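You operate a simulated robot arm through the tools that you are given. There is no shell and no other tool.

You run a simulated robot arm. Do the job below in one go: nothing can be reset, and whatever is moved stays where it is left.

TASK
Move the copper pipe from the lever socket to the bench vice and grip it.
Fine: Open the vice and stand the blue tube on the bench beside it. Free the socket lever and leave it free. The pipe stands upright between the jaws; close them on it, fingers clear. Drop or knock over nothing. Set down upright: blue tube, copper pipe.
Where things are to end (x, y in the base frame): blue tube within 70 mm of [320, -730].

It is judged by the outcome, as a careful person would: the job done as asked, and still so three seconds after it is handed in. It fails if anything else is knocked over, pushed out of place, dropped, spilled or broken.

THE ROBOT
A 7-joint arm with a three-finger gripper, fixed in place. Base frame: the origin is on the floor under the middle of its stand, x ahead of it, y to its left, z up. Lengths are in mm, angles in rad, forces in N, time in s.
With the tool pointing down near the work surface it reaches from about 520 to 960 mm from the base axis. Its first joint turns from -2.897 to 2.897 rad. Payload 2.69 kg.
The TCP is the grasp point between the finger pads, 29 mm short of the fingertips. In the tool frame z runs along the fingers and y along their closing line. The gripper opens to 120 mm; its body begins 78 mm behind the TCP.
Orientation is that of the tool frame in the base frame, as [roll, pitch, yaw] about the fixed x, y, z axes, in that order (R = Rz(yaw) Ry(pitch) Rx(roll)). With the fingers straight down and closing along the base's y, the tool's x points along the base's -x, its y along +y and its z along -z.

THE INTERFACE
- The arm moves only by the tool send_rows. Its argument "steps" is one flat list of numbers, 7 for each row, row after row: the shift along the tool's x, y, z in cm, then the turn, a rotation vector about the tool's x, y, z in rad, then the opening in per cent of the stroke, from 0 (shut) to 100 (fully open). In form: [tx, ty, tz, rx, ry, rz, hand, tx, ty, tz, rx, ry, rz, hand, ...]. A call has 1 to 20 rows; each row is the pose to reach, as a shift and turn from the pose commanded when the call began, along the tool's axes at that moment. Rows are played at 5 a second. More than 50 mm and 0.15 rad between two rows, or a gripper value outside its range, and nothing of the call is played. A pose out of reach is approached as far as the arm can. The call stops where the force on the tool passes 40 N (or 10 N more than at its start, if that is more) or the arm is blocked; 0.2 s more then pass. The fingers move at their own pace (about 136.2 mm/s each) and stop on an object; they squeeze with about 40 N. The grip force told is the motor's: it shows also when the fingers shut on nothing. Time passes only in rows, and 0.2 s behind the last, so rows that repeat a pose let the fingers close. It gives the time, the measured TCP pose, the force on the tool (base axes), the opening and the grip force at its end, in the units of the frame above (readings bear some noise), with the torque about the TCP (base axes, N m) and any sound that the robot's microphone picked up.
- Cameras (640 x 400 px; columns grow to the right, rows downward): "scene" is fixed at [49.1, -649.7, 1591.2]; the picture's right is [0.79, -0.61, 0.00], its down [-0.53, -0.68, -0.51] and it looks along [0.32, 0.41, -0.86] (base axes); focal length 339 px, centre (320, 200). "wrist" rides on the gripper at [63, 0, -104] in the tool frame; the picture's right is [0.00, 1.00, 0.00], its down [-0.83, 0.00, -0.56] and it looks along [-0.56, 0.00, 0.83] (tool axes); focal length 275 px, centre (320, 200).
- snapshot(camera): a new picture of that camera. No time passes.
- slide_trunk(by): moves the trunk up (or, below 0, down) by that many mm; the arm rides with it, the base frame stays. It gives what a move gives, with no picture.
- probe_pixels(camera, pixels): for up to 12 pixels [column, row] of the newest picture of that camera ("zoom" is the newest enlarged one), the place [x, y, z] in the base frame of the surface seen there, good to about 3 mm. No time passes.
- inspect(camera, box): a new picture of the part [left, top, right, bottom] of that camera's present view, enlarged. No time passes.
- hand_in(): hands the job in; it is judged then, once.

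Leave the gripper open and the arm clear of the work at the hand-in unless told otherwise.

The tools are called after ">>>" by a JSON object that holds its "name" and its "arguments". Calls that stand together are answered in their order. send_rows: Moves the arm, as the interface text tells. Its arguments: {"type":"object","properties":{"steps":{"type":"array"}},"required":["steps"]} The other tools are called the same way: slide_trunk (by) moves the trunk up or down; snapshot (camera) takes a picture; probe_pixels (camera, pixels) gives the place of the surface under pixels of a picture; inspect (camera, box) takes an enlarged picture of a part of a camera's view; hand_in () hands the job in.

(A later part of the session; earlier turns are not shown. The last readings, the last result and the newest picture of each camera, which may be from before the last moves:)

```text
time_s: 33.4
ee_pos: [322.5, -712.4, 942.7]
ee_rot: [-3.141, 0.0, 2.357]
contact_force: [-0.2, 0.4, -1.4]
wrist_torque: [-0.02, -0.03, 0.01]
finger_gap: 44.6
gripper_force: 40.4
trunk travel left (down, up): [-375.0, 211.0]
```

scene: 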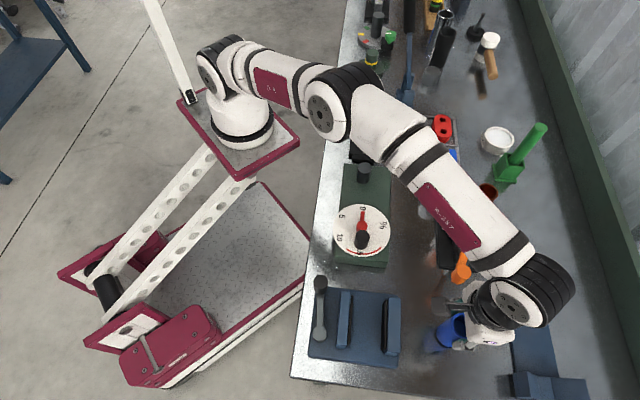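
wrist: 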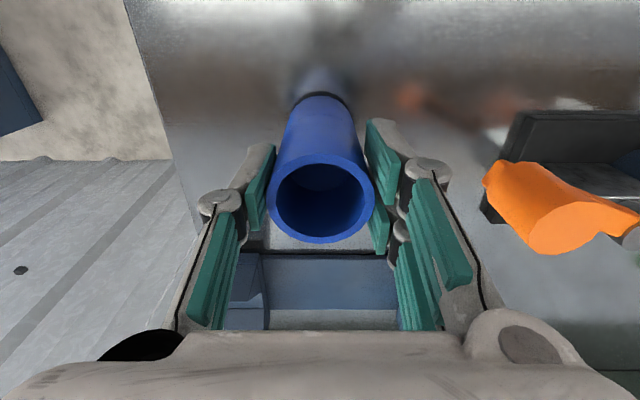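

Nearly there (z 942.7, no contact yet). I go on in 1 mm steps.

>>> {"name": "send_rows", "arguments": {"steps": [0, 0, 0.08, 0, 0, 0, 15, 0, 0, 0.15, 0, 0, 0, 15, 0, 0, 0.2, 0, 0, 0, 15, 0, 0, 0.2, 0, 0, 0, 15]}}

>>> {"name": "inspect", "arguments": {"camera": "wrist", "box": [240, 60, 400, 180]}}

```text
time_s: 34.4
ee_pos: [323.4, -714.1, 941.8]
ee_rot: [-3.139, 0.003, 2.354]
contact_force: [-1.1, 5.1, 16.1]
wrist_torque: [0.46, 0.08, -0.11]
finger_gap: 44.5
gripper_force: 40.4
trunk travel left (down, up): [-375.0, 211.0]
```

```text
3.33 times, centred on (320, 120) of wrist
```

zoom: 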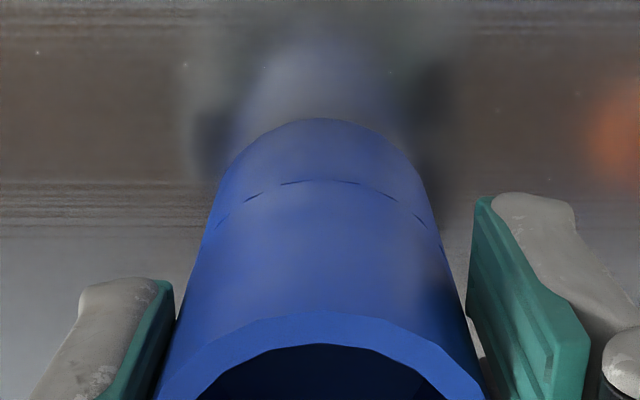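

Contact made (16 N). I ease up ~1 mm and open the fingers slowly to release.

>>> {"name": "send_rows", "arguments": {"steps": [0, 0, -0.08, 0, 0, 0, 15, 0, 0, -0.1, 0, 0, 0, 15, 0, 0, -0.1, 0, 0, 0, 30, 0, 0, -0.1, 0, 0, 0, 36, 0, 0, -0.1, 0, 0, 0, 38, 0, 0, -0.1, 0, 0, 0, 41, 0, 0, -0.1, 0, 0, 0, 46, 0, 0, -0.1, 0, 0, 0, 52, 0, 0, -0.1, 0, 0, 0, 58, 0, 0, -0.1, 0, 0, 0, 58]}}

>>> {"name": "snapshot", "arguments": {"camera": "wrist"}}

>>> {"name": "inspect", "arguments": {"camera": "scene", "box": [400, 270, 560, 390]}}

```text
time_s: 36.6
ee_pos: [322.8, -712.6, 940.0]
ee_rot: [-3.141, 0.0, 2.356]
contact_force: [-0.7, 0.3, -0.6]
wrist_torque: [0.02, 0.04, 0.0]
finger_gap: 69.6
gripper_force: 0.0
trunk travel left (down, up): [-375.0, 211.0]
```

```text
taken
```

wrist: 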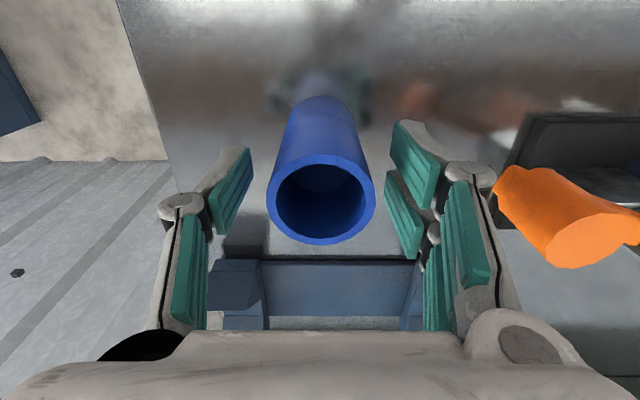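

```text
3.33 times, centred on (480, 330) of scene
```

zoom: 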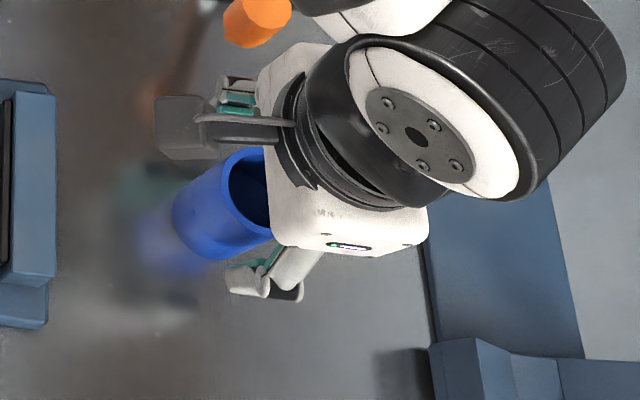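

The tube stands free and upright. I rise 100 mm straight up.

>>> {"name": "send_rows", "arguments": {"steps": [0, 0, -1, 0, 0, 0, 58, 0, 0, -3, 0, 0, 0, 58, 0, 0, -5.5, 0, 0, 0, 58, 0, 0, -8, 0, 0, 0, 58, 0, 0, -10, 0, 0, 0, 58, 0, 0, -10, 0, 0, 0, 58]}}

>>> {"name": "snapshot", "arguments": {"camera": "wrist"}}

```text
time_s: 38.0
ee_pos: [321.0, -712.1, 1038.6]
ee_rot: [-3.14, 0.001, 2.357]
contact_force: [-0.7, -0.1, -0.7]
wrist_torque: [-0.02, 0.01, -0.01]
finger_gap: 69.3
gripper_force: 0.2
trunk travel left (down, up): [-375.0, 211.0]
```

```text
taken
```

wrist: 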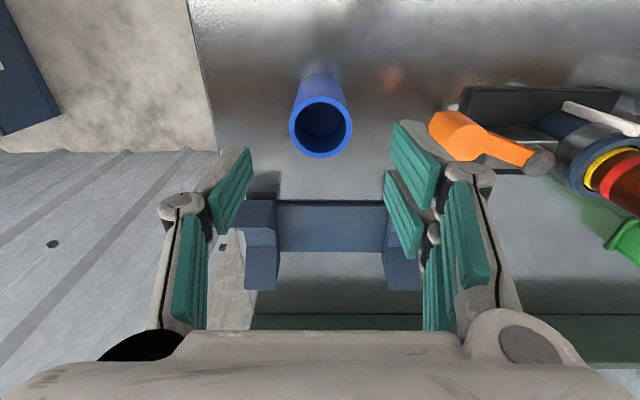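

Tube standing at (322,130) in the wrist view. Next the socket: I raise the trunk 100 mm and move to where the wrist camera sees the lever well.

>>> {"name": "slide_trunk", "arguments": {"by": 100}}

>>> {"name": "send_rows", "arguments": {"steps": [2.07, 2.31, 0, 0, 0, 0, 58, 4.14, 4.62, 0, 0, 0, 0, 58, 6.21, 6.93, 0, 0, 0, 0, 58, 8.28, 9.24, 0, 0, 0, 0, 58, 10.35, 11.55, 0, 0, 0, 0, 58, 12.43, 13.87, 0, 0, 0, 0, 58, 12.43, 13.87, 0, 0, 0, 0, 58]}}

>>> {"name": "snapshot", "arguments": {"camera": "wrist"}}

>>> {"name": "snapshot", "arguments": {"camera": "scene"}}

```text
time_s: 39.3
ee_pos: [306.5, -712.1, 1139.6]
ee_rot: [3.141, 0.001, 2.355]
contact_force: [0.3, 0.0, -0.3]
wrist_torque: [-0.03, 0.04, 0.02]
finger_gap: 69.5
gripper_force: 0.1
trunk travel left (down, up): [-475.0, 111.0]
```

```text
time_s: 40.9
ee_pos: [316.1, -525.1, 1139.2]
ee_rot: [-3.141, 0.001, 2.357]
contact_force: [-0.1, 0.1, -0.1]
wrist_torque: [0.0, 0.01, 0.0]
finger_gap: 69.6
gripper_force: 0.1
trunk travel left (down, up): [-475.0, 111.0]
```

```text
taken
```

wrist: 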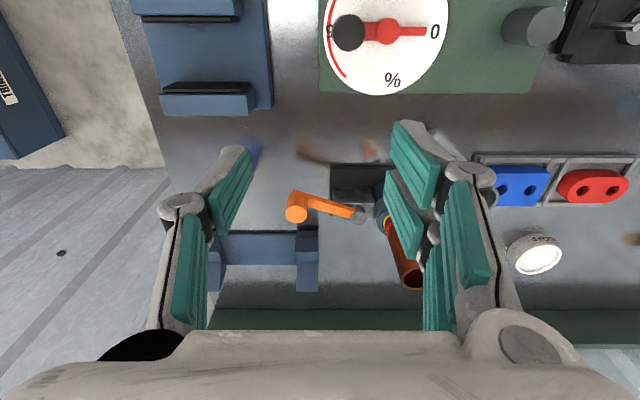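

```text
taken
```

scene: 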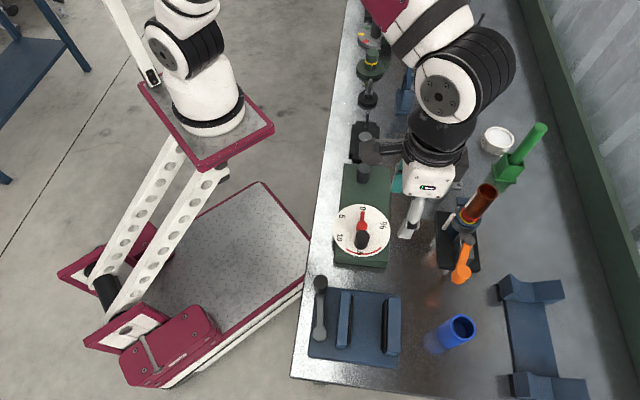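

I zoom on the socket and lever in the wrist picture (280–440,150–300).

>>> {"name": "inspect", "arguments": {"camera": "wrist", "box": [275, 150, 435, 300]}}

>>> {"name": "inspect", "arguments": {"camera": "scene", "box": [420, 170, 510, 290]}}

```text
2.67 times, centred on (355, 225) of wrist
```

zoom: 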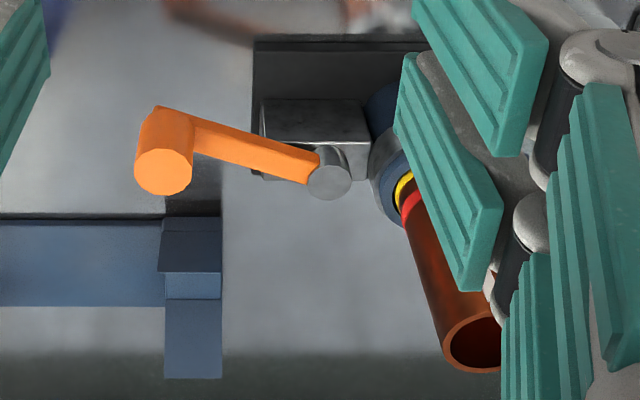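

```text
3.33 times, centred on (465, 230) of scene
```

zoom: 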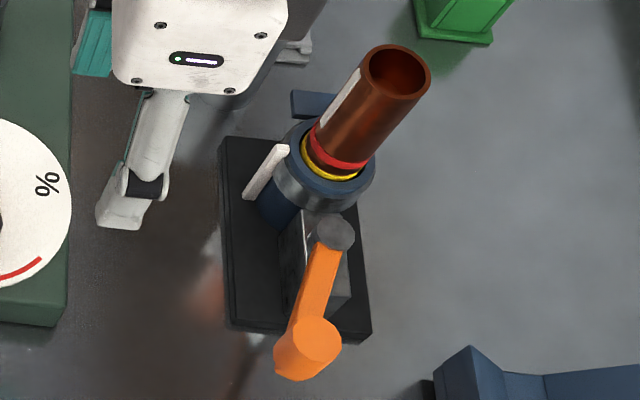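

The lever arm is horizontal at ≈932 with an upright knob; the pin is grey. I probe knob, arm and pin again to get the pivot and radius.

>>> {"name": "inspect", "arguments": {"camera": "wrist", "box": [280, 170, 380, 240]}}

>>> {"name": "probe_pixels", "arguments": {"camera": "wrist", "pixels": [[296, 214], [288, 213], [305, 214], [296, 221], [297, 206], [359, 218], [352, 217], [365, 219], [330, 206], [345, 195], [358, 202], [335, 180]]}}

```text
5.71 times, centred on (330, 205) of wrist
```

zoom: 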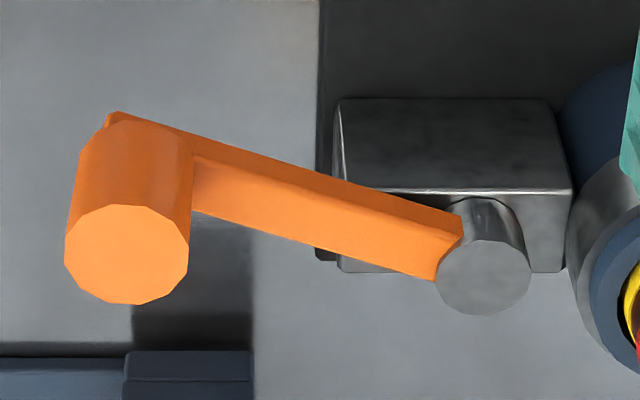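

```text
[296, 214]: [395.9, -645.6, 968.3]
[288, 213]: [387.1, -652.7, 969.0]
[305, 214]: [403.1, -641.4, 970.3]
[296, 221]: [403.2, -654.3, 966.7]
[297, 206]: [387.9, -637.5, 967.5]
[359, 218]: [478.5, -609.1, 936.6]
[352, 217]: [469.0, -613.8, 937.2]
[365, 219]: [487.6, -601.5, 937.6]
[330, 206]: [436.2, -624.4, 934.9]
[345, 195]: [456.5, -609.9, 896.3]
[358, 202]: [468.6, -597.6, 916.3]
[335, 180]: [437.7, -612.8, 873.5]
```

Knob centre ≈(395.5,−646.3), top 968, radius ≈11; pin ≈(478.3,−608): lever length ≈91 mm at angle −155°. I move above the knob with the closing line along its tangent (yaw ≈205°).

>>> {"name": "send_rows", "arguments": {"steps": [-1.576, -0.33, 0, 0, 0, -0.136, 45, -3.15, -0.66, 0, 0, 0, -0.272, 45, -4.73, -0.99, 0, 0, 0, -0.407, 45, -6.3, -1.32, 0, 0, 0, -0.543, 45, -7.88, -1.65, 0, 0, 0, -0.679, 45, -9.46, -1.98, 0, 0, 0, -0.815, 45, -11.03, -2.31, 0, 0, 0, -0.951, 45, -12.6, -2.64, 0, 0, 0, -1.086, 45, -14.18, -2.97, 0, 0, 0, -1.222, 45, -14.18, -2.97, 0, 0, 0, -1.222, 45]}}

>>> {"name": "snapshot", "arguments": {"camera": "wrist"}}

```text
time_s: 43.1
ee_pos: [394.9, -647.5, 1141.2]
ee_rot: [3.141, 0.002, -2.704]
contact_force: [-0.3, -0.3, -0.2]
wrist_torque: [-0.02, -0.04, 0.0]
finger_gap: 53.7
gripper_force: 0.1
trunk travel left (down, up): [-475.0, 111.0]
```

```text
taken
```

wrist: 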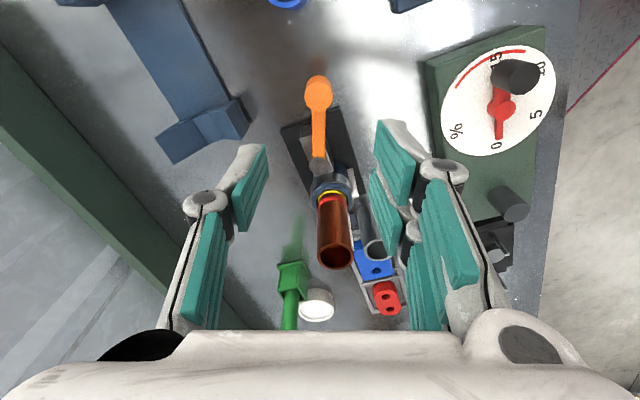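

Lever and knob (318,95) are lined up with the tool. I descend to z≈1010 and check alignment.

>>> {"name": "send_rows", "arguments": {"steps": [0, 0, 3, 0, 0, 0, 45, 0, 0, 6, 0, 0, 0, 45, 0, 0, 9, 0, 0, 0, 45, 0, 0, 12, 0, 0, 0, 45, 0, 0, 13, 0, 0, 0, 45, 0, 0, 13, 0, 0, 0, 45]}}

>>> {"name": "snapshot", "arguments": {"camera": "wrist"}}

>>> {"name": "snapshot", "arguments": {"camera": "scene"}}

```text
time_s: 44.5
ee_pos: [396.0, -646.3, 1009.2]
ee_rot: [3.141, -0.002, -2.704]
contact_force: [-1.1, 0.5, 0.7]
wrist_torque: [0.0, 0.0, 0.04]
finger_gap: 53.9
gripper_force: 0.1
trunk travel left (down, up): [-475.0, 111.0]
```

```text
taken
```

wrist: 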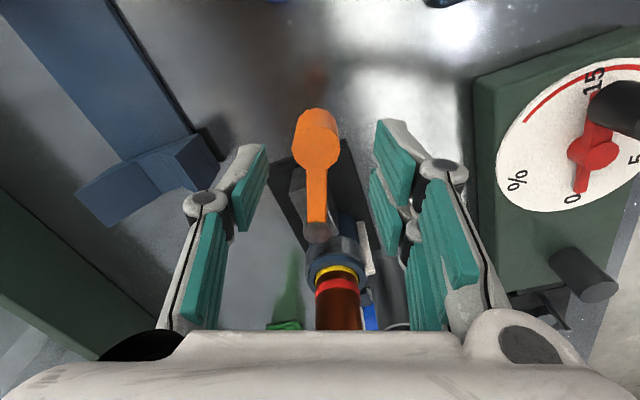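

```text
taken
```

scene: 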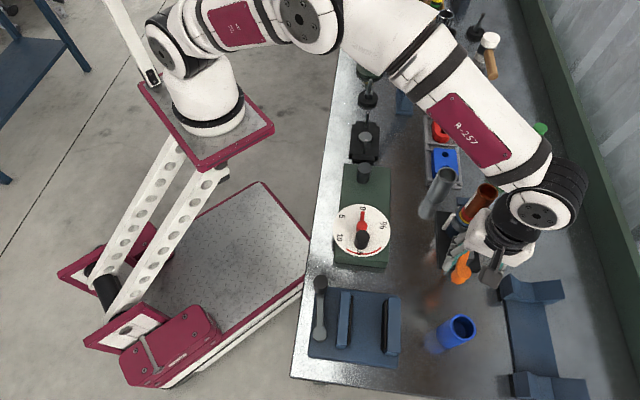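

Aligned (knob top at (317,152), expected (320,149)). I descend 38 mm so the tips stay ≈6 mm above the lever arm, and narrow the fingers to a loose cage.

>>> {"name": "send_rows", "arguments": {"steps": [0, 0, 1.3, 0, 0, 0, 45, 0, 0, 2.6, 0, 0, 0, 45, 0, 0, 3.7, 0, 0, 0, 45, 0, 0, 3.7, 0, 0, 0, 36, 0, 0, 3.7, 0, 0, 0, 28, 0, 0, 3.7, 0, 0, 0, 28]}}

>>> {"name": "snapshot", "arguments": {"camera": "wrist"}}

```text
time_s: 45.9
ee_pos: [394.1, -646.2, 973.9]
ee_rot: [3.141, 0.0, -2.705]
contact_force: [-0.6, -0.3, 0.5]
wrist_torque: [-0.05, 0.01, 0.0]
finger_gap: 33.6
gripper_force: 0.1
trunk travel left (down, up): [-475.0, 111.0]
```

```text
taken
```

wrist: 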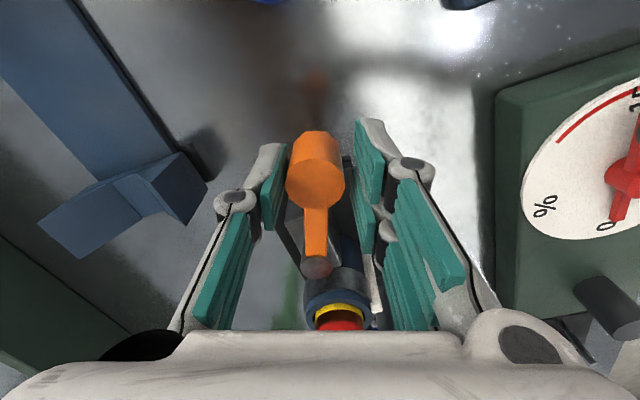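

The knob (315,180) is caged. I first test a small push counter-clockwise (tool −y) about the pin and read the force.

>>> {"name": "send_rows", "arguments": {"steps": [-0.01, -0.32, 0, 0, 0, -0.035, 28, -0.02, -0.645, 0, 0, 0, -0.07, 28, -0.05, -0.97, 0, 0, 0, -0.105, 28, -0.076, -1.287, 0, 0, 0, -0.14, 28, -0.076, -1.287, 0, 0, 0, -0.14, 28]}}

>>> {"name": "snapshot", "arguments": {"camera": "wrist"}}

>>> {"name": "inspect", "arguments": {"camera": "scene", "box": [420, 170, 510, 290]}}

```text
time_s: 47.1
ee_pos: [400.4, -655.6, 973.3]
ee_rot: [3.139, 0.001, -2.562]
contact_force: [-1.4, 18.2, 3.7]
wrist_torque: [0.57, 0.18, -0.08]
finger_gap: 44.4
gripper_force: 7.6
trunk travel left (down, up): [-475.0, 111.0]
```

```text
taken
```

wrist: 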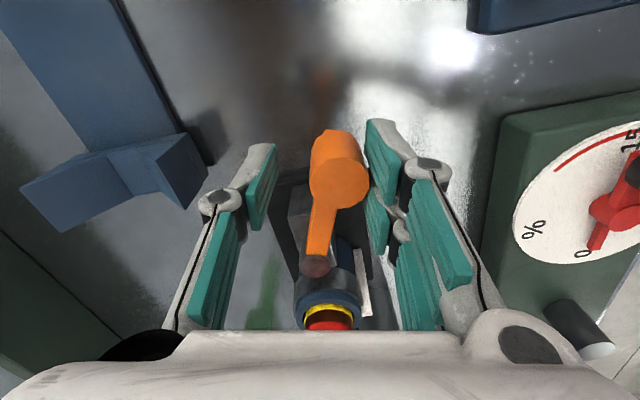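

```text
3.33 times, centred on (465, 230) of scene
```

zoom: 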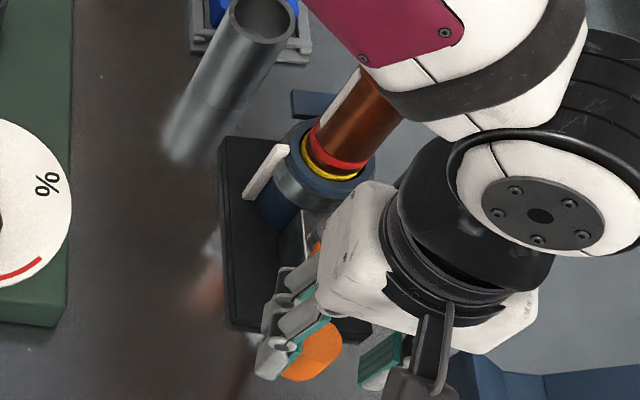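

Pushing that way met ≈18 N and the fingers gave instead of the lever. I check whether the knob moved at all.

>>> {"name": "probe_pixels", "arguments": {"camera": "wrist", "pixels": [[338, 186], [312, 183], [365, 187], [338, 205], [315, 266]]}}

```text
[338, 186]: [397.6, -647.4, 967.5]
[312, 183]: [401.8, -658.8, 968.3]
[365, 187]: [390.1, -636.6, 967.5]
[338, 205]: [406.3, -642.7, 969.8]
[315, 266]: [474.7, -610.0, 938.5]
```

It did not move (still ≈−154°): that is the clamped stop. I try the other way, clockwise, with a total arc of 25°.

>>> {"name": "send_rows", "arguments": {"steps": [-0.06, 0.795, 0, 0, 0, 0.087, 28, -0.188, 1.581, 0, 0, 0, 0.175, 28, -0.383, 2.353, 0, 0, 0, 0.262, 28, -0.647, 3.106, 0, 0, 0, 0.349, 28, -0.974, 3.832, 0, 0, 0, 0.436, 28, -0.974, 3.832, 0, 0, 0, 0.436, 28]}}

>>> {"name": "snapshot", "arguments": {"camera": "wrist"}}

>>> {"name": "probe_pixels", "arguments": {"camera": "wrist", "pixels": [[315, 183], [345, 183], [300, 183], [320, 205], [320, 265]]}}

```text
time_s: 48.5
ee_pos: [390.0, -621.1, 972.8]
ee_rot: [3.14, 0.0, -3.001]
contact_force: [-0.1, -0.9, 0.3]
wrist_torque: [0.01, 0.0, 0.03]
finger_gap: 33.5
gripper_force: 0.2
trunk travel left (down, up): [-475.0, 111.0]
```

```text
taken
```

wrist: 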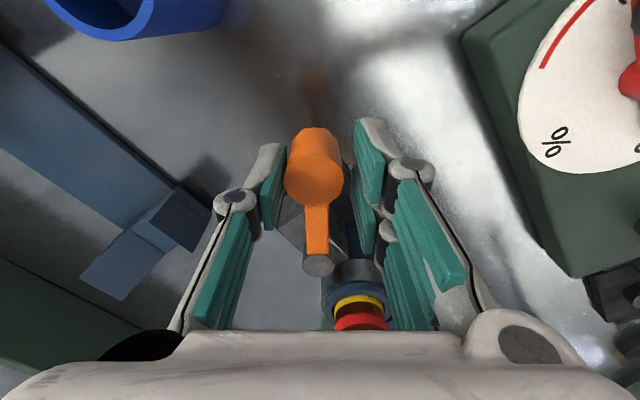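

```text
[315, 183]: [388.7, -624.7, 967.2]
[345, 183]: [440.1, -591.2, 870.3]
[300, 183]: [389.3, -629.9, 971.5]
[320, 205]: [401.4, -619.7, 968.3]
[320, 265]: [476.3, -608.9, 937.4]
```

Clockwise moves freely with almost no force (lever now ≈−169.5°). I carry on clockwise another 36°.

>>> {"name": "send_rows", "arguments": {"steps": [-0.04, 0.93, 0, 0, 0, 0.105, 28, -0.18, 1.86, 0, 0, 0, 0.209, 28, -0.42, 2.76, 0, 0, 0, 0.314, 28, -0.75, 3.64, 0, 0, 0, 0.419, 28, -1.17, 4.47, 0, 0, 0, 0.524, 28, -1.67, 5.26, 0, 0, 0, 0.628, 28, -1.67, 5.26, 0, 0, 0, 0.628, 28]}}

>>> {"name": "snapshot", "arguments": {"camera": "wrist"}}

>>> {"name": "snapshot", "arguments": {"camera": "scene"}}

```text
time_s: 50.1
ee_pos: [397.3, -567.8, 974.7]
ee_rot: [-3.141, -0.001, 2.653]
contact_force: [-0.2, 0.1, 0.5]
wrist_torque: [-0.02, -0.02, 0.02]
finger_gap: 33.8
gripper_force: 0.2
trunk travel left (down, up): [-475.0, 111.0]
```

```text
taken
```

wrist: 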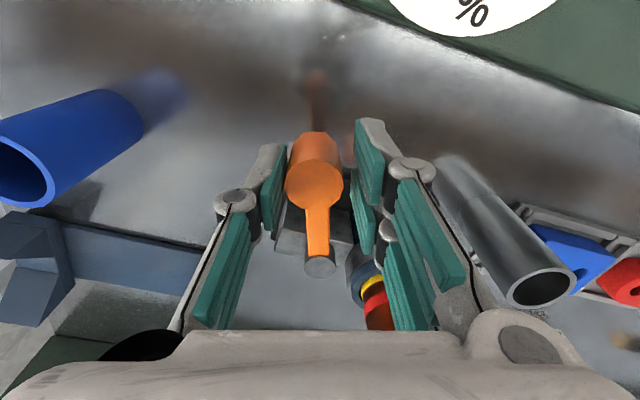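

```text
taken
```

scene: 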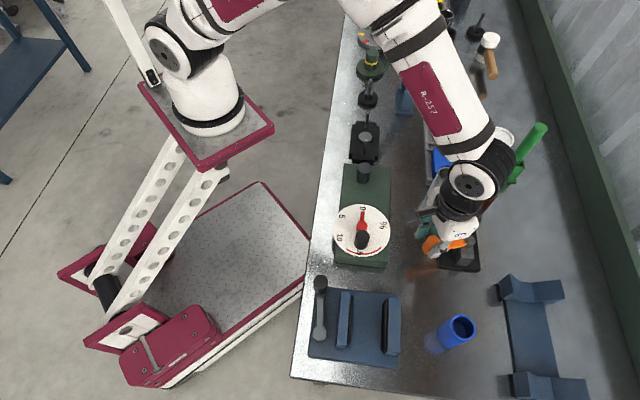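

The lever now points at ≈154°, moving freely. I check the grey upright tube's position (wrist (540,285)) before going on.

>>> {"name": "probe_pixels", "arguments": {"camera": "wrist", "pixels": [[510, 290], [575, 285], [540, 272], [545, 304], [440, 165], [314, 185], [319, 266], [372, 285], [385, 310]]}}

>>> {"name": "send_rows", "arguments": {"steps": [-0.024, 0.946, 0, 0, 0, 0.105, 28, -0.146, 1.884, 0, 0, 0, 0.209, 28, -0.365, 2.805, 0, 0, 0, 0.314, 28, -0.68, 3.699, 0, 0, 0, 0.419, 28, -0.68, 3.699, 0, 0, 0, 0.419, 28]}}

>>> {"name": "snapshot", "arguments": {"camera": "wrist"}}

```text
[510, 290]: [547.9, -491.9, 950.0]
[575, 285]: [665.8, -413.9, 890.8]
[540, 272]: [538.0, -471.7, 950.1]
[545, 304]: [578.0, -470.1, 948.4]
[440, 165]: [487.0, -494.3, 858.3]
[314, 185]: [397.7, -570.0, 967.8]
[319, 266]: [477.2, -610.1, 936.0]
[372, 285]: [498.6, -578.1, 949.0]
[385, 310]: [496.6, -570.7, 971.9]
```

```text
time_s: 51.3
ee_pos: [420.0, -538.0, 972.9]
ee_rot: [-3.138, 0.002, 2.23]
contact_force: [-9.4, -14.5, -2.7]
wrist_torque: [-0.44, 0.13, 0.05]
finger_gap: 44.2
gripper_force: 8.1
trunk travel left (down, up): [-475.0, 111.0]
```

```text
taken
```

wrist: 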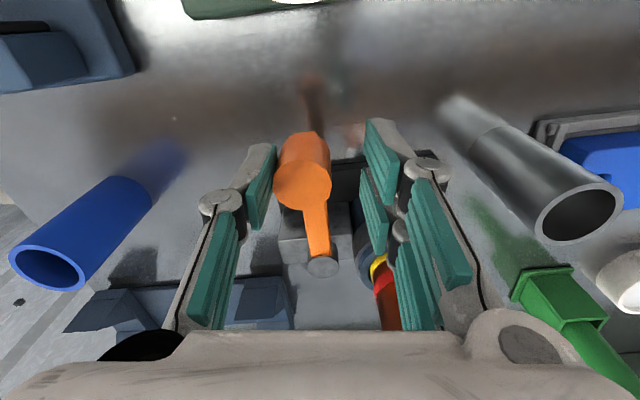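

Now it meets a stop (≈17 N): the lever is at its free end. I read its angle, then ease off, open the fingers and rise.

>>> {"name": "probe_pixels", "arguments": {"camera": "wrist", "pixels": [[303, 187], [278, 185], [328, 187], [303, 208], [322, 266]]}}

>>> {"name": "send_rows", "arguments": {"steps": [0, -0.3, 0, 0, 0, 0, 36, 0, -0.5, 0, 0, 0, 0, 45, 0, -0.5, 0, 0, 0, 0, 45, 0, -0.5, -1.5, 0, 0, 0, 45, 0, -0.5, -3.5, 0, 0, 0, 45, 0, -0.5, -6, 0, 0, 0, 45, 0, -0.5, -9, 0, 0, 0, 45, 0, -0.5, -12, 0, 0, 0, 45, 0, -0.5, -12, 0, 0, 0, 45]}}

>>> {"name": "snapshot", "arguments": {"camera": "wrist"}}

>>> {"name": "snapshot", "arguments": {"camera": "scene"}}

```text
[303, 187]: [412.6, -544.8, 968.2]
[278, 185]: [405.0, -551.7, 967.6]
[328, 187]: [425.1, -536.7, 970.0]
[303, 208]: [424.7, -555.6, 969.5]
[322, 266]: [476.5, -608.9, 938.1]
```

```text
time_s: 53.3
ee_pos: [418.9, -542.8, 1092.3]
ee_rot: [-3.14, 0.0, 2.233]
contact_force: [-0.2, -0.3, 0.3]
wrist_torque: [0.03, 0.0, 0.02]
finger_gap: 53.9
gripper_force: 0.1
trunk travel left (down, up): [-475.0, 111.0]
```

```text
taken
```

wrist: 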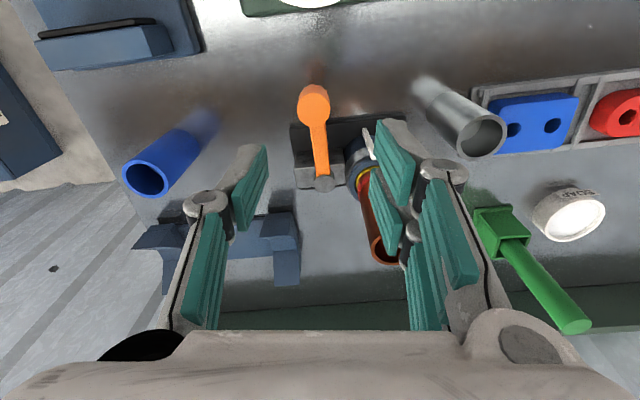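

```text
taken
```

scene: 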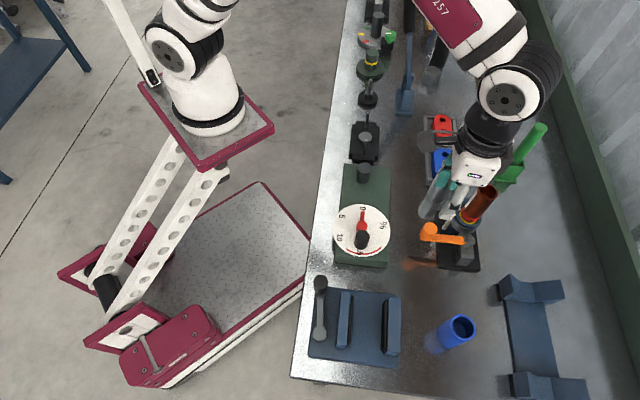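

The lever stands free at ≈136°. Now the pipe. I probe the pipe rim and the green stick (tall neighbour) in the scene picture.

>>> {"name": "inspect", "arguments": {"camera": "scene", "box": [430, 110, 560, 280]}}

```text
2.35 times, centred on (495, 195) of scene
```

zoom: 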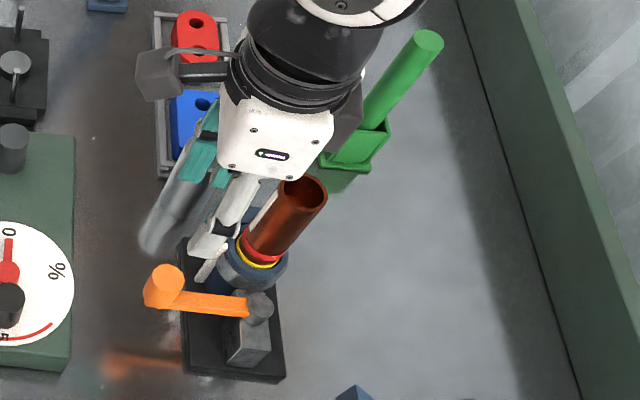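

>>> {"name": "probe_pixels", "arguments": {"camera": "zoom", "pixels": [[427, 40], [400, 80], [370, 125], [350, 155], [325, 190], [305, 205], [280, 225], [270, 245], [255, 260], [282, 192], [310, 184], [300, 215]]}}

>>> {"name": "probe_pixels", "arguments": {"camera": "wrist", "pixels": [[385, 262], [370, 235], [365, 190], [574, 327], [500, 215], [368, 145], [314, 100], [360, 165]]}}

```text
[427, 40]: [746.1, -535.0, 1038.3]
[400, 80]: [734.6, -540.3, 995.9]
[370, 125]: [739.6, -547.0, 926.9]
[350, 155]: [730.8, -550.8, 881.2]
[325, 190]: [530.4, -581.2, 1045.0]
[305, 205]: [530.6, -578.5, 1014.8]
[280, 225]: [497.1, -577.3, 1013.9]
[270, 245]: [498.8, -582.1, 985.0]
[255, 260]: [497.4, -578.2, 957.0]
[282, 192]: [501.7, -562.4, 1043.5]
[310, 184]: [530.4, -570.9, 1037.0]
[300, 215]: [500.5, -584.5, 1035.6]
```

```text
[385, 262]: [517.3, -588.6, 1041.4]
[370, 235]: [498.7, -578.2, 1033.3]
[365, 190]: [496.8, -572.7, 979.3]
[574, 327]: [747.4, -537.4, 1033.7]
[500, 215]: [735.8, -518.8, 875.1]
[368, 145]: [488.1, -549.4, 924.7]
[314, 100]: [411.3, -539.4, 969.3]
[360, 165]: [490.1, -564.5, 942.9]
```

The green stick is far off at (740,−540). Pipe centre is roughly (515,−573), top ≈1043. I move above it at z≈1112 with yaw 135°, opening 70 %.

>>> {"name": "send_rows", "arguments": {"steps": [-0.5, 0.3, -2, 0, 0, 0, 60, -2.5, 1.7, -2, 0, 0, -0.04, 70, -5, 3.4, -2, 0, 0, -0.08, 70, -7, 4.8, -2, 0, 0, -0.12, 70, -8.29, 5.72, -2, 0, 0, -0.124, 70, -8.29, 5.72, -2, 0, 0, -0.124, 70]}}

>>> {"name": "snapshot", "arguments": {"camera": "wrist"}}

>>> {"name": "inspect", "arguments": {"camera": "wrist", "box": [250, 90, 390, 200]}}

```text
time_s: 54.7
ee_pos: [514.3, -569.8, 1112.7]
ee_rot: [-3.141, 0.0, 2.358]
contact_force: [0.3, 0.1, 1.0]
wrist_torque: [0.02, 0.01, -0.02]
finger_gap: 84.0
gripper_force: 0.1
trunk travel left (down, up): [-475.0, 111.0]
```

```text
taken
```

wrist: 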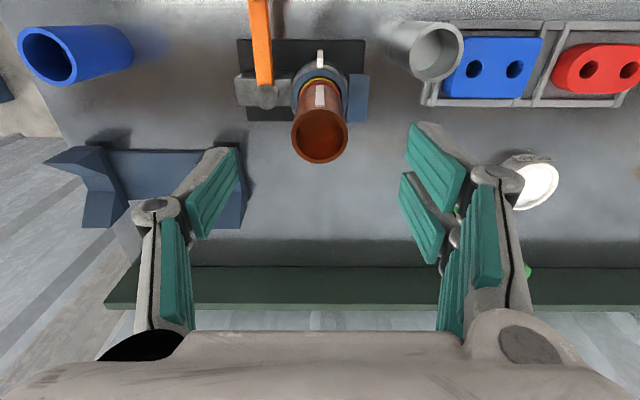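

```text
3.64 times, centred on (320, 145) of wrist
```

zoom: 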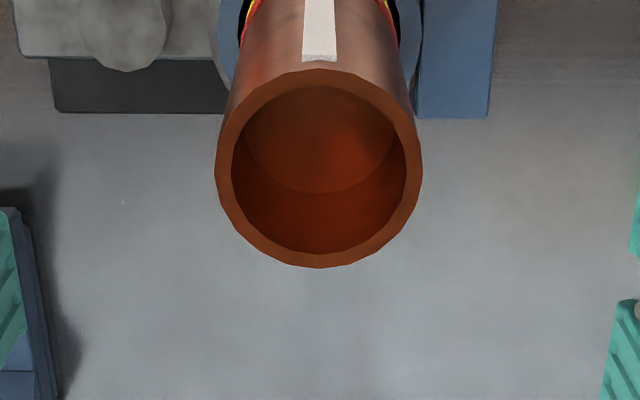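

>>> {"name": "probe_pixels", "arguments": {"camera": "zoom", "pixels": [[223, 165], [413, 165], [318, 77], [318, 260], [250, 105], [388, 232], [388, 103], [250, 235], [455, 60], [320, 30]]}}

```text
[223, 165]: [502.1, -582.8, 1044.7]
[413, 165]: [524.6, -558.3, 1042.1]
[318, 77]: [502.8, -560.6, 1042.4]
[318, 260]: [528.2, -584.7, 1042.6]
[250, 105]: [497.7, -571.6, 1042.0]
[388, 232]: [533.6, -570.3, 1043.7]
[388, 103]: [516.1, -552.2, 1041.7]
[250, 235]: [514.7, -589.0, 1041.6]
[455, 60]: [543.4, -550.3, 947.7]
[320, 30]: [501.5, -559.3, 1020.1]
```

Pipe centre ≈(515,−571), OD ≈38, top 1042.5. I descend to z≈1008 (tips ≈979, above collar and lever knob) and close on it.

>>> {"name": "send_rows", "arguments": {"steps": [-0.13, 0, 2.5, 0, 0, 0, 70, -0.13, 0, 5, 0, 0, 0, 70, -0.13, 0, 7.5, 0, 0, 0, 70, -0.13, 0, 9.5, 0, 0, 0, 70, -0.13, 0, 10.45, 0, 0, 0, 70, -0.13, 0, 10.45, 0, 0, 0, 58, -0.13, 0, 10.45, 0, 0, 0, 48, -0.13, 0, 10.45, 0, 0, 0, 40, -0.13, 0, 10.45, 0, 0, 0, 35, -0.13, 0, 10.45, 0, 0, 0, 31, -0.13, 0, 10.45, 0, 0, 0, 25, -0.13, 0, 10.45, 0, 0, 0, 15, -0.13, 0, 10.45, 0, 0, 0, 10, -0.13, 0, 10.45, 0, 0, 0, 10]}}

>>> {"name": "snapshot", "arguments": {"camera": "wrist"}}

>>> {"name": "snapshot", "arguments": {"camera": "scene"}}

```text
time_s: 57.7
ee_pos: [513.7, -572.8, 1008.7]
ee_rot: [-3.14, 0.002, 2.358]
contact_force: [1.3, 0.5, 0.6]
wrist_torque: [0.05, -0.04, -0.04]
finger_gap: 36.3
gripper_force: 39.8
trunk travel left (down, up): [-475.0, 111.0]
```

```text
taken
```

wrist: 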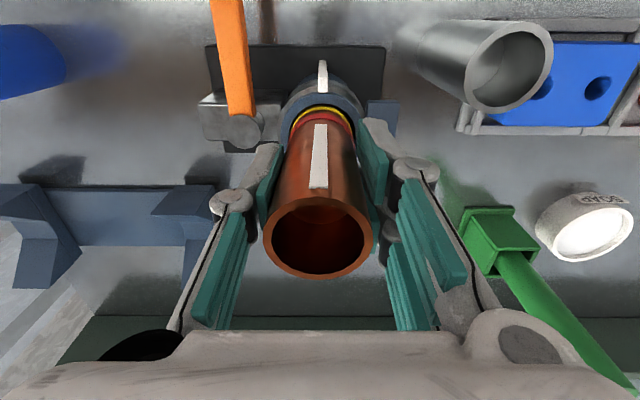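

```text
taken
```

scene: 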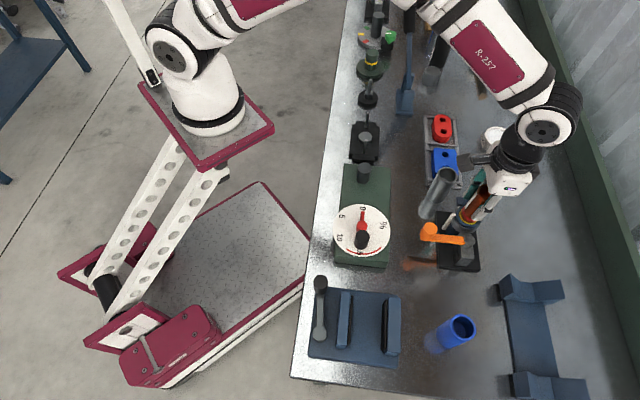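

Gripped at 36 mm, 40 N. I pull straight up slowly, first 25 mm, watching the force.

>>> {"name": "send_rows", "arguments": {"steps": [0, 0, -0.3, 0, 0, 0, 10, 0, 0, -0.7, 0, 0, 0, 10, 0, 0, -1.2, 0, 0, 0, 10, 0, 0, -1.8, 0, 0, 0, 10, 0, 0, -2.5, 0, 0, 0, 10, 0, 0, -2.5, 0, 0, 0, 10]}}

>>> {"name": "snapshot", "arguments": {"camera": "wrist"}}

```text
time_s: 59.1
ee_pos: [514.4, -572.3, 1033.4]
ee_rot: [-3.141, -0.002, 2.359]
contact_force: [-3.8, 0.4, -8.6]
wrist_torque: [0.07, 0.31, -0.06]
finger_gap: 36.3
gripper_force: 39.6
trunk travel left (down, up): [-475.0, 111.0]
```

```text
taken
```

wrist: 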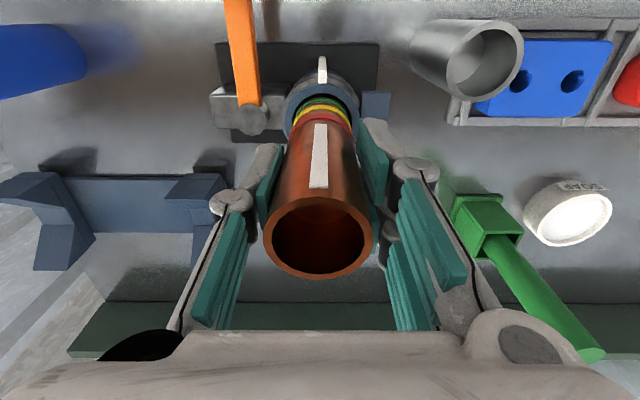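

The pipe rises (a green ring shows below the yellow) with ≈9 N. I keep pulling straight up.

>>> {"name": "send_rows", "arguments": {"steps": [0, 0, -0.8, 0, 0, 0, 10, 0, 0, -1.6, 0, 0, 0, 10, 0, 0, -2.4, 0, 0, 0, 10, 0, 0, -3.2, 0, 0, 0, 10, 0, 0, -4, 0, 0, 0, 10, 0, 0, -4, 0, 0, 0, 10]}}

>>> {"name": "snapshot", "arguments": {"camera": "wrist"}}

>>> {"name": "inspect", "arguments": {"camera": "scene", "box": [420, 150, 540, 290]}}

```text
time_s: 60.5
ee_pos: [515.1, -572.2, 1073.8]
ee_rot: [-3.14, 0.0, 2.358]
contact_force: [1.0, 0.0, -1.7]
wrist_torque: [0.0, -0.02, 0.02]
finger_gap: 36.4
gripper_force: 39.8
trunk travel left (down, up): [-475.0, 111.0]
```

```text
taken
```

wrist: 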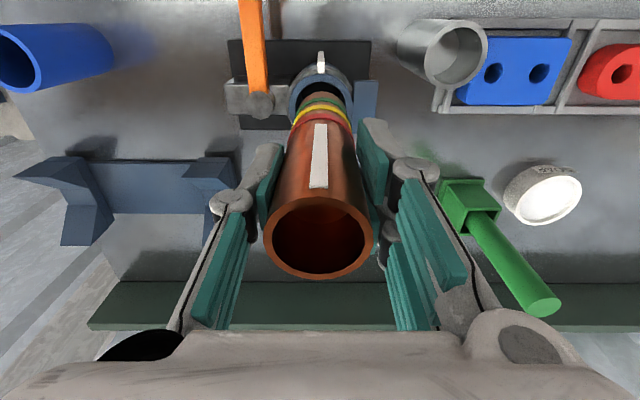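

```text
2.86 times, centred on (480, 220) of scene
```

zoom: 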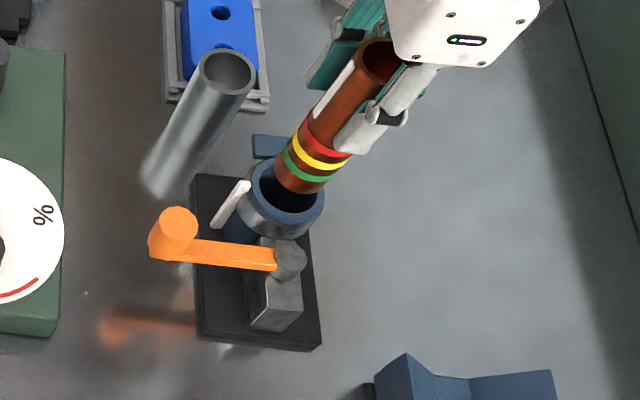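

The pipe's lower end is leaving the collar (scene zoom ≈(298,190)). I raise 50 mm more and measure its lower end.

>>> {"name": "send_rows", "arguments": {"steps": [0, 0, -1, 0, 0, 0, 10, 0, 0, -2.5, 0, 0, 0, 10, 0, 0, -4, 0, 0, 0, 10, 0, 0, -5, 0, 0, 0, 10, 0, 0, -5, 0, 0, 0, 10]}}

>>> {"name": "snapshot", "arguments": {"camera": "wrist"}}

>>> {"name": "inspect", "arguments": {"camera": "scene", "box": [420, 150, 540, 290]}}

```text
time_s: 61.7
ee_pos: [513.7, -572.5, 1124.3]
ee_rot: [-3.141, -0.001, 2.358]
contact_force: [-0.6, -0.4, -1.7]
wrist_torque: [0.01, -0.01, 0.0]
finger_gap: 36.1
gripper_force: 39.7
trunk travel left (down, up): [-475.0, 111.0]
```

```text
taken
```

wrist: 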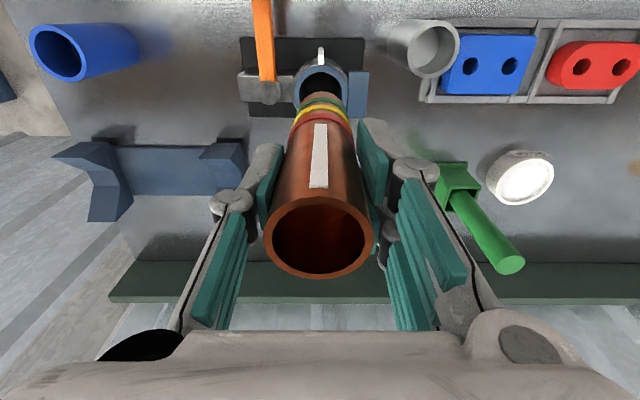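

```text
2.86 times, centred on (480, 220) of scene
```

zoom: 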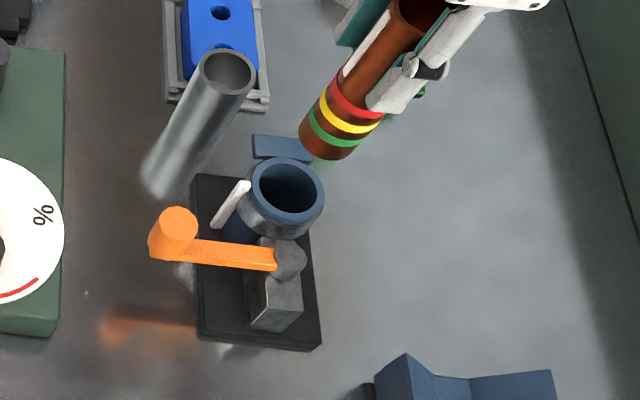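

The pipe is out. I probe its lower edge and the rings.

>>> {"name": "probe_pixels", "arguments": {"camera": "zoom", "pixels": [[320, 155], [308, 145], [333, 156], [315, 148], [318, 125], [350, 128], [350, 105], [395, 15]]}}

>>> {"name": "probe_pixels", "arguments": {"camera": "wrist", "pixels": [[320, 97], [310, 97], [330, 97], [320, 102], [318, 273], [266, 238]]}}

```text
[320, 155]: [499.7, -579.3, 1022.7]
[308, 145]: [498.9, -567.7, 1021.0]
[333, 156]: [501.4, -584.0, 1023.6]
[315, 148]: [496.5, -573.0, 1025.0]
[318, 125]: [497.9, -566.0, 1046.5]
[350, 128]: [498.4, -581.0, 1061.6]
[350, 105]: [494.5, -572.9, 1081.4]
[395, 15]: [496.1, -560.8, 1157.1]
```

```text
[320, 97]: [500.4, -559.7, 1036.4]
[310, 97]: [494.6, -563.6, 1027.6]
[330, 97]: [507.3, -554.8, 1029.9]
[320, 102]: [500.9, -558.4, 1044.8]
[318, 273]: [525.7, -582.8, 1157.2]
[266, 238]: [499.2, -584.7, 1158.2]
```

Pipe length ≈138 mm, lower end ≈103 mm below the TCP; on the vice floor (880.5) the TCP will be at ≈983. I carry it at this height (bottom ≈1021, above all) to over the vice at (210,−605).

>>> {"name": "send_rows", "arguments": {"steps": [0.96, -1.19, 0, 0, 0, 0, 10, 2.89, -3.56, 0, 0, 0, 0, 10, 4.81, -5.94, 0, 0, 0, 0, 10, 6.93, -8.55, 0, 0, 0, 0, 10, 9.05, -11.16, 0, 0, 0, 0, 10, 11.17, -13.78, 0, 0, 0, 0, 10, 13.28, -16.39, 0, 0, 0, 0, 10, 15.4, -19.0, 0, 0, 0, 0, 10, 17.33, -21.38, 0, 0, 0, 0, 10, 18.67, -23.04, 0, 0, 0, 0, 10, 19.25, -23.75, 0, 0, 0, 0, 10, 19.25, -23.75, 0, 0, 0, 0, 10]}}

>>> {"name": "snapshot", "arguments": {"camera": "wrist"}}

>>> {"name": "snapshot", "arguments": {"camera": "scene"}}

```text
time_s: 64.3
ee_pos: [209.7, -599.3, 1122.1]
ee_rot: [-3.141, -0.001, 2.361]
contact_force: [0.1, 1.1, -2.0]
wrist_torque: [-0.01, 0.01, 0.02]
finger_gap: 36.3
gripper_force: 40.2
trunk travel left (down, up): [-475.0, 111.0]
```

```text
taken
```

wrist: 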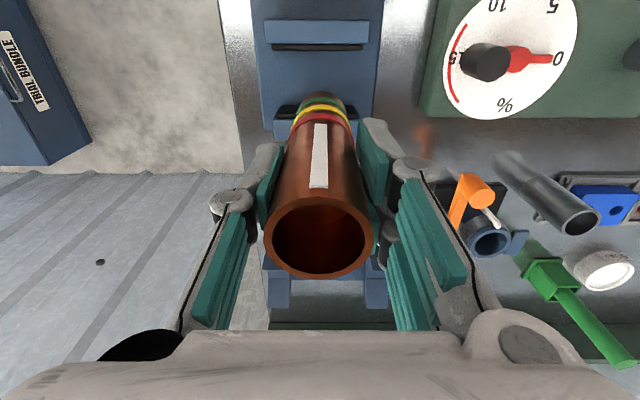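

```text
taken
```

scene: 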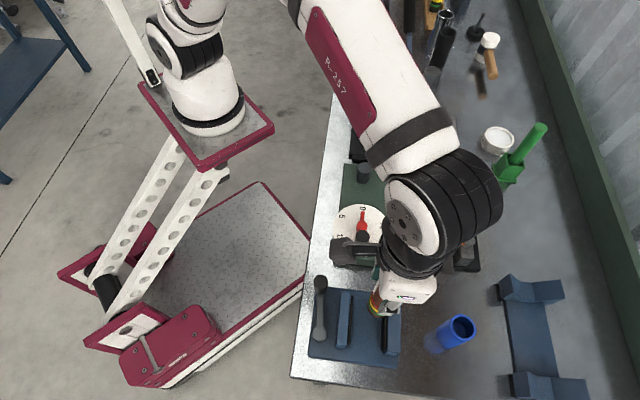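

The pipe hangs above the vice. I zoom to verify jaw pad positions against the pipe before lowering.

>>> {"name": "inspect", "arguments": {"camera": "wrist", "box": [240, 0, 400, 150]}}

```text
2.67 times, centred on (320, 75) of wrist
```

zoom: 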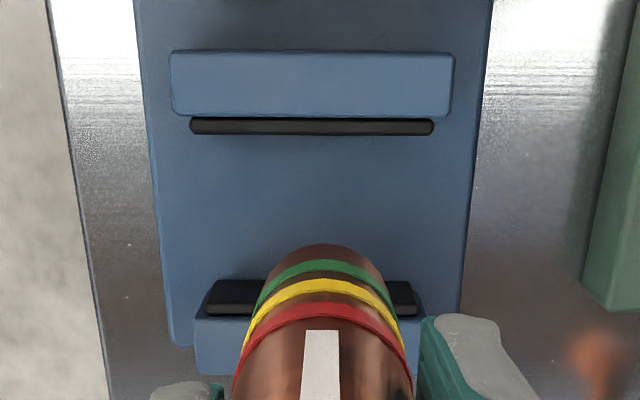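

>>> {"name": "probe_pixels", "arguments": {"camera": "zoom", "pixels": [[230, 126], [400, 128], [315, 126], [195, 128], [430, 130], [225, 298], [405, 300], [215, 290], [220, 340], [415, 335], [320, 180], [315, 85]]}}

```text
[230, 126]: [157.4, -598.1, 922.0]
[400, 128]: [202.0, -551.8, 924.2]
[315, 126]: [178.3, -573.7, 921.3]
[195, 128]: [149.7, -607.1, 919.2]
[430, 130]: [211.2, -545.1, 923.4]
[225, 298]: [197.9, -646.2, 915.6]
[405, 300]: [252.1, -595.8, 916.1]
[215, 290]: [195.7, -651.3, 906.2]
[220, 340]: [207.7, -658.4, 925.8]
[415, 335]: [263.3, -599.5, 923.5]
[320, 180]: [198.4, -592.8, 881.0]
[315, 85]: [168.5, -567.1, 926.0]
```

Jaw faces: left ≈537, right ≈598 across; centre along the jaws ≈−280. I shift (−4 mm, −4.3 mm in tool axes) and lower to z≈1045 (pipe bottom ≈942, still above the jaws) and check.

>>> {"name": "send_rows", "arguments": {"steps": [-0.2, -0.2, 1.5, 0, 0, 0, 10, -0.4, -0.43, 3.5, 0, 0, 0, 10, -0.4, -0.43, 5.5, 0, 0, 0, 10, -0.4, -0.43, 7, 0, 0, 0, 10, -0.4, -0.43, 7.7, 0, 0, 0, 10, -0.4, -0.43, 7.7, 0, 0, 0, 10]}}

>>> {"name": "snapshot", "arguments": {"camera": "wrist"}}

>>> {"name": "inspect", "arguments": {"camera": "scene", "box": [290, 260, 430, 380]}}

```text
time_s: 65.7
ee_pos: [209.8, -608.9, 1046.3]
ee_rot: [3.141, -0.001, 2.358]
contact_force: [-0.5, 0.4, -2.1]
wrist_torque: [-0.02, -0.01, 0.01]
finger_gap: 36.2
gripper_force: 39.9
trunk travel left (down, up): [-475.0, 111.0]
```

```text
taken
```

wrist: 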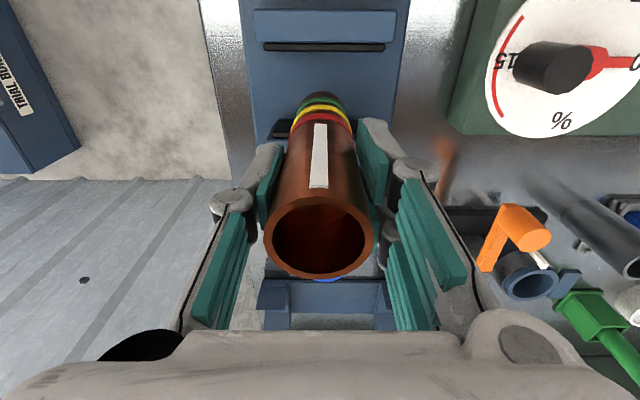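

```text
3.33 times, centred on (360, 320) of scene
```

zoom: 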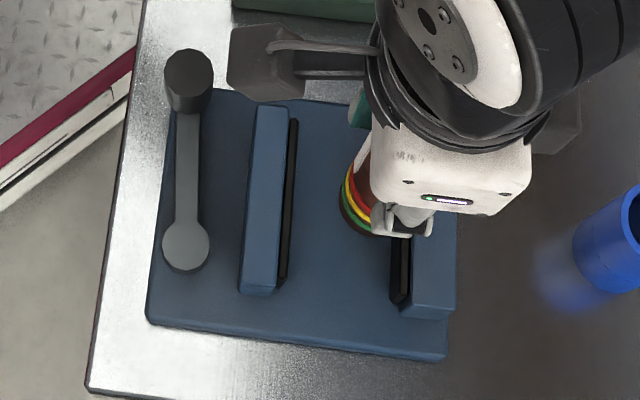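

The reading shifted more than asked (e2≈579 now). I hold briefly and re-read before going between the jaws.

>>> {"name": "send_rows", "arguments": {"steps": [0, 0, 0, 0, 0, 0, 10, 0, 0, 0, 0, 0, 0, 10, 0, 0, 0, 0, 0, 0, 10]}}

>>> {"name": "probe_pixels", "arguments": {"camera": "zoom", "pixels": [[345, 215], [355, 228], [368, 233], [350, 195], [362, 180], [405, 270], [418, 270], [288, 200], [293, 150]]}}

>>> {"name": "probe_pixels", "arguments": {"camera": "wrist", "pixels": [[320, 94], [308, 97], [332, 97], [318, 271], [269, 238], [370, 238], [318, 202], [320, 47], [265, 128], [350, 130]]}}

```text
time_s: 66.5
ee_pos: [210.0, -609.8, 1046.7]
ee_rot: [-3.141, 0.0, 2.359]
contact_force: [-0.4, 0.1, -1.6]
wrist_torque: [0.03, 0.0, 0.01]
finger_gap: 36.5
gripper_force: 40.2
trunk travel left (down, up): [-475.0, 111.0]
```

```text
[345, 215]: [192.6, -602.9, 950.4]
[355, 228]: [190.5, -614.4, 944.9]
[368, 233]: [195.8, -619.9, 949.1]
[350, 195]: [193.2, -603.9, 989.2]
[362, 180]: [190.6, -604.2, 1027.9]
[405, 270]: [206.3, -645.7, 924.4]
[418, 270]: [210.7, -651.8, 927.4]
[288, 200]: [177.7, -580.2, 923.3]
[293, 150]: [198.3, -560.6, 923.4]
```

```text
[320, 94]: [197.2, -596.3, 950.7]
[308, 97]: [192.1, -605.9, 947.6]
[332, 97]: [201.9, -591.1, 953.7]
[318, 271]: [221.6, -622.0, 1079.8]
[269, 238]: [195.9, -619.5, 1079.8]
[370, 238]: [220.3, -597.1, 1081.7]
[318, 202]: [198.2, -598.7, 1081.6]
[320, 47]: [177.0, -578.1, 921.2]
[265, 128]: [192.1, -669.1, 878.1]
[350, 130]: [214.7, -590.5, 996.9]
```

The pipe centre is at e2≈579, too near the right jaw. I shift 4 mm back toward the left jaw and 3 mm along, and re-read.

>>> {"name": "send_rows", "arguments": {"steps": [0.2, 0.15, 0, 0, 0, 0, 10, 0.4, 0.3, 0, 0, 0, 0, 10, 0.4, 0.3, 0, 0, 0, 0, 10, 0.4, 0.3, 0, 0, 0, 0, 10, 0.4, 0.3, 0, 0, 0, 0, 10]}}

>>> {"name": "snapshot", "arguments": {"camera": "wrist"}}

>>> {"name": "probe_pixels", "arguments": {"camera": "wrist", "pixels": [[320, 94], [318, 271], [269, 238], [370, 238], [318, 202], [320, 47]]}}

```text
time_s: 67.7
ee_pos: [209.2, -605.8, 1046.7]
ee_rot: [3.14, 0.0, 2.358]
contact_force: [0.7, -0.4, -1.3]
wrist_torque: [-0.01, -0.02, 0.02]
finger_gap: 36.4
gripper_force: 39.7
trunk travel left (down, up): [-475.0, 111.0]
```

```text
taken
```

wrist: 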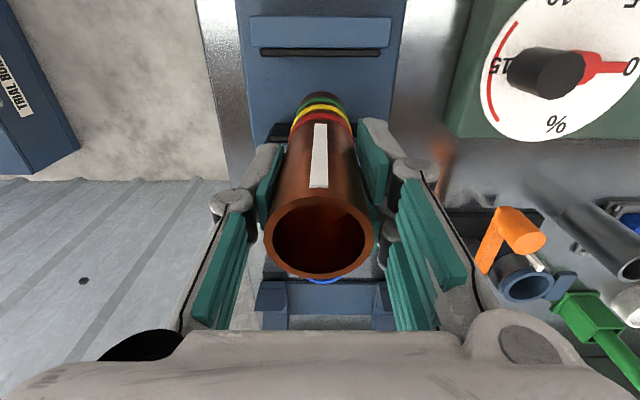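

```text
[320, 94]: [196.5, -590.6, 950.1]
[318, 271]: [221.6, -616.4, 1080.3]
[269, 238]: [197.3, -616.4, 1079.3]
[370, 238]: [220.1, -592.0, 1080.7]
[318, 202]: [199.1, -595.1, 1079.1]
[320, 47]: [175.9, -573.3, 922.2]
```

Now the pipe centre is ≈(209.5,−605): 4 mm clear of the right jaw. I lower slowly to z≈989 (bottom ≈886).

>>> {"name": "send_rows", "arguments": {"steps": [0, 0, 1, 0, 0, 0, 10, 0, 0, 2, 0, 0, 0, 10, 0, 0, 3, 0, 0, 0, 10, 0, 0, 4, 0, 0, 0, 10, 0, 0, 5, 0, 0, 0, 10, 0, 0, 5.7, 0, 0, 0, 10, 0, 0, 5.7, 0, 0, 0, 10, 0, 0, 5.7, 0, 0, 0, 10]}}

>>> {"name": "snapshot", "arguments": {"camera": "wrist"}}

>>> {"name": "inspect", "arguments": {"camera": "scene", "box": [290, 260, 430, 380]}}

```text
time_s: 69.5
ee_pos: [207.8, -606.9, 989.5]
ee_rot: [3.141, -0.001, 2.357]
contact_force: [0.8, -0.1, -2.2]
wrist_torque: [-0.01, -0.02, -0.02]
finger_gap: 36.5
gripper_force: 40.1
trunk travel left (down, up): [-475.0, 111.0]
```

```text
taken
```

wrist: 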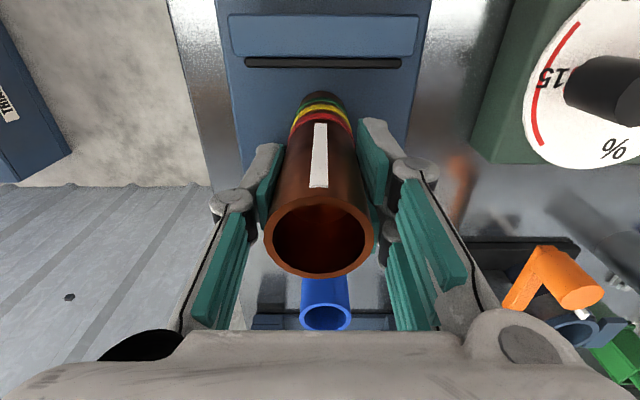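

```text
3.33 times, centred on (360, 320) of scene
```

zoom: 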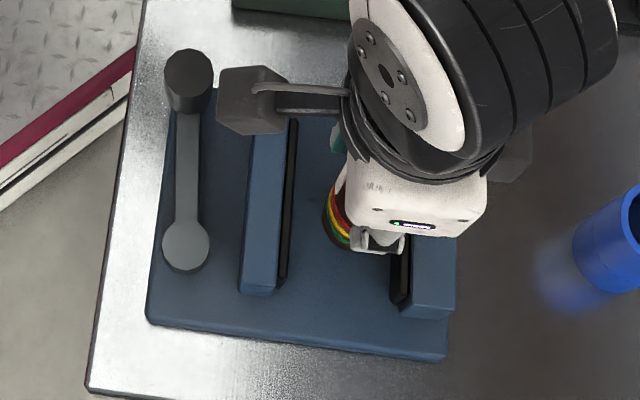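

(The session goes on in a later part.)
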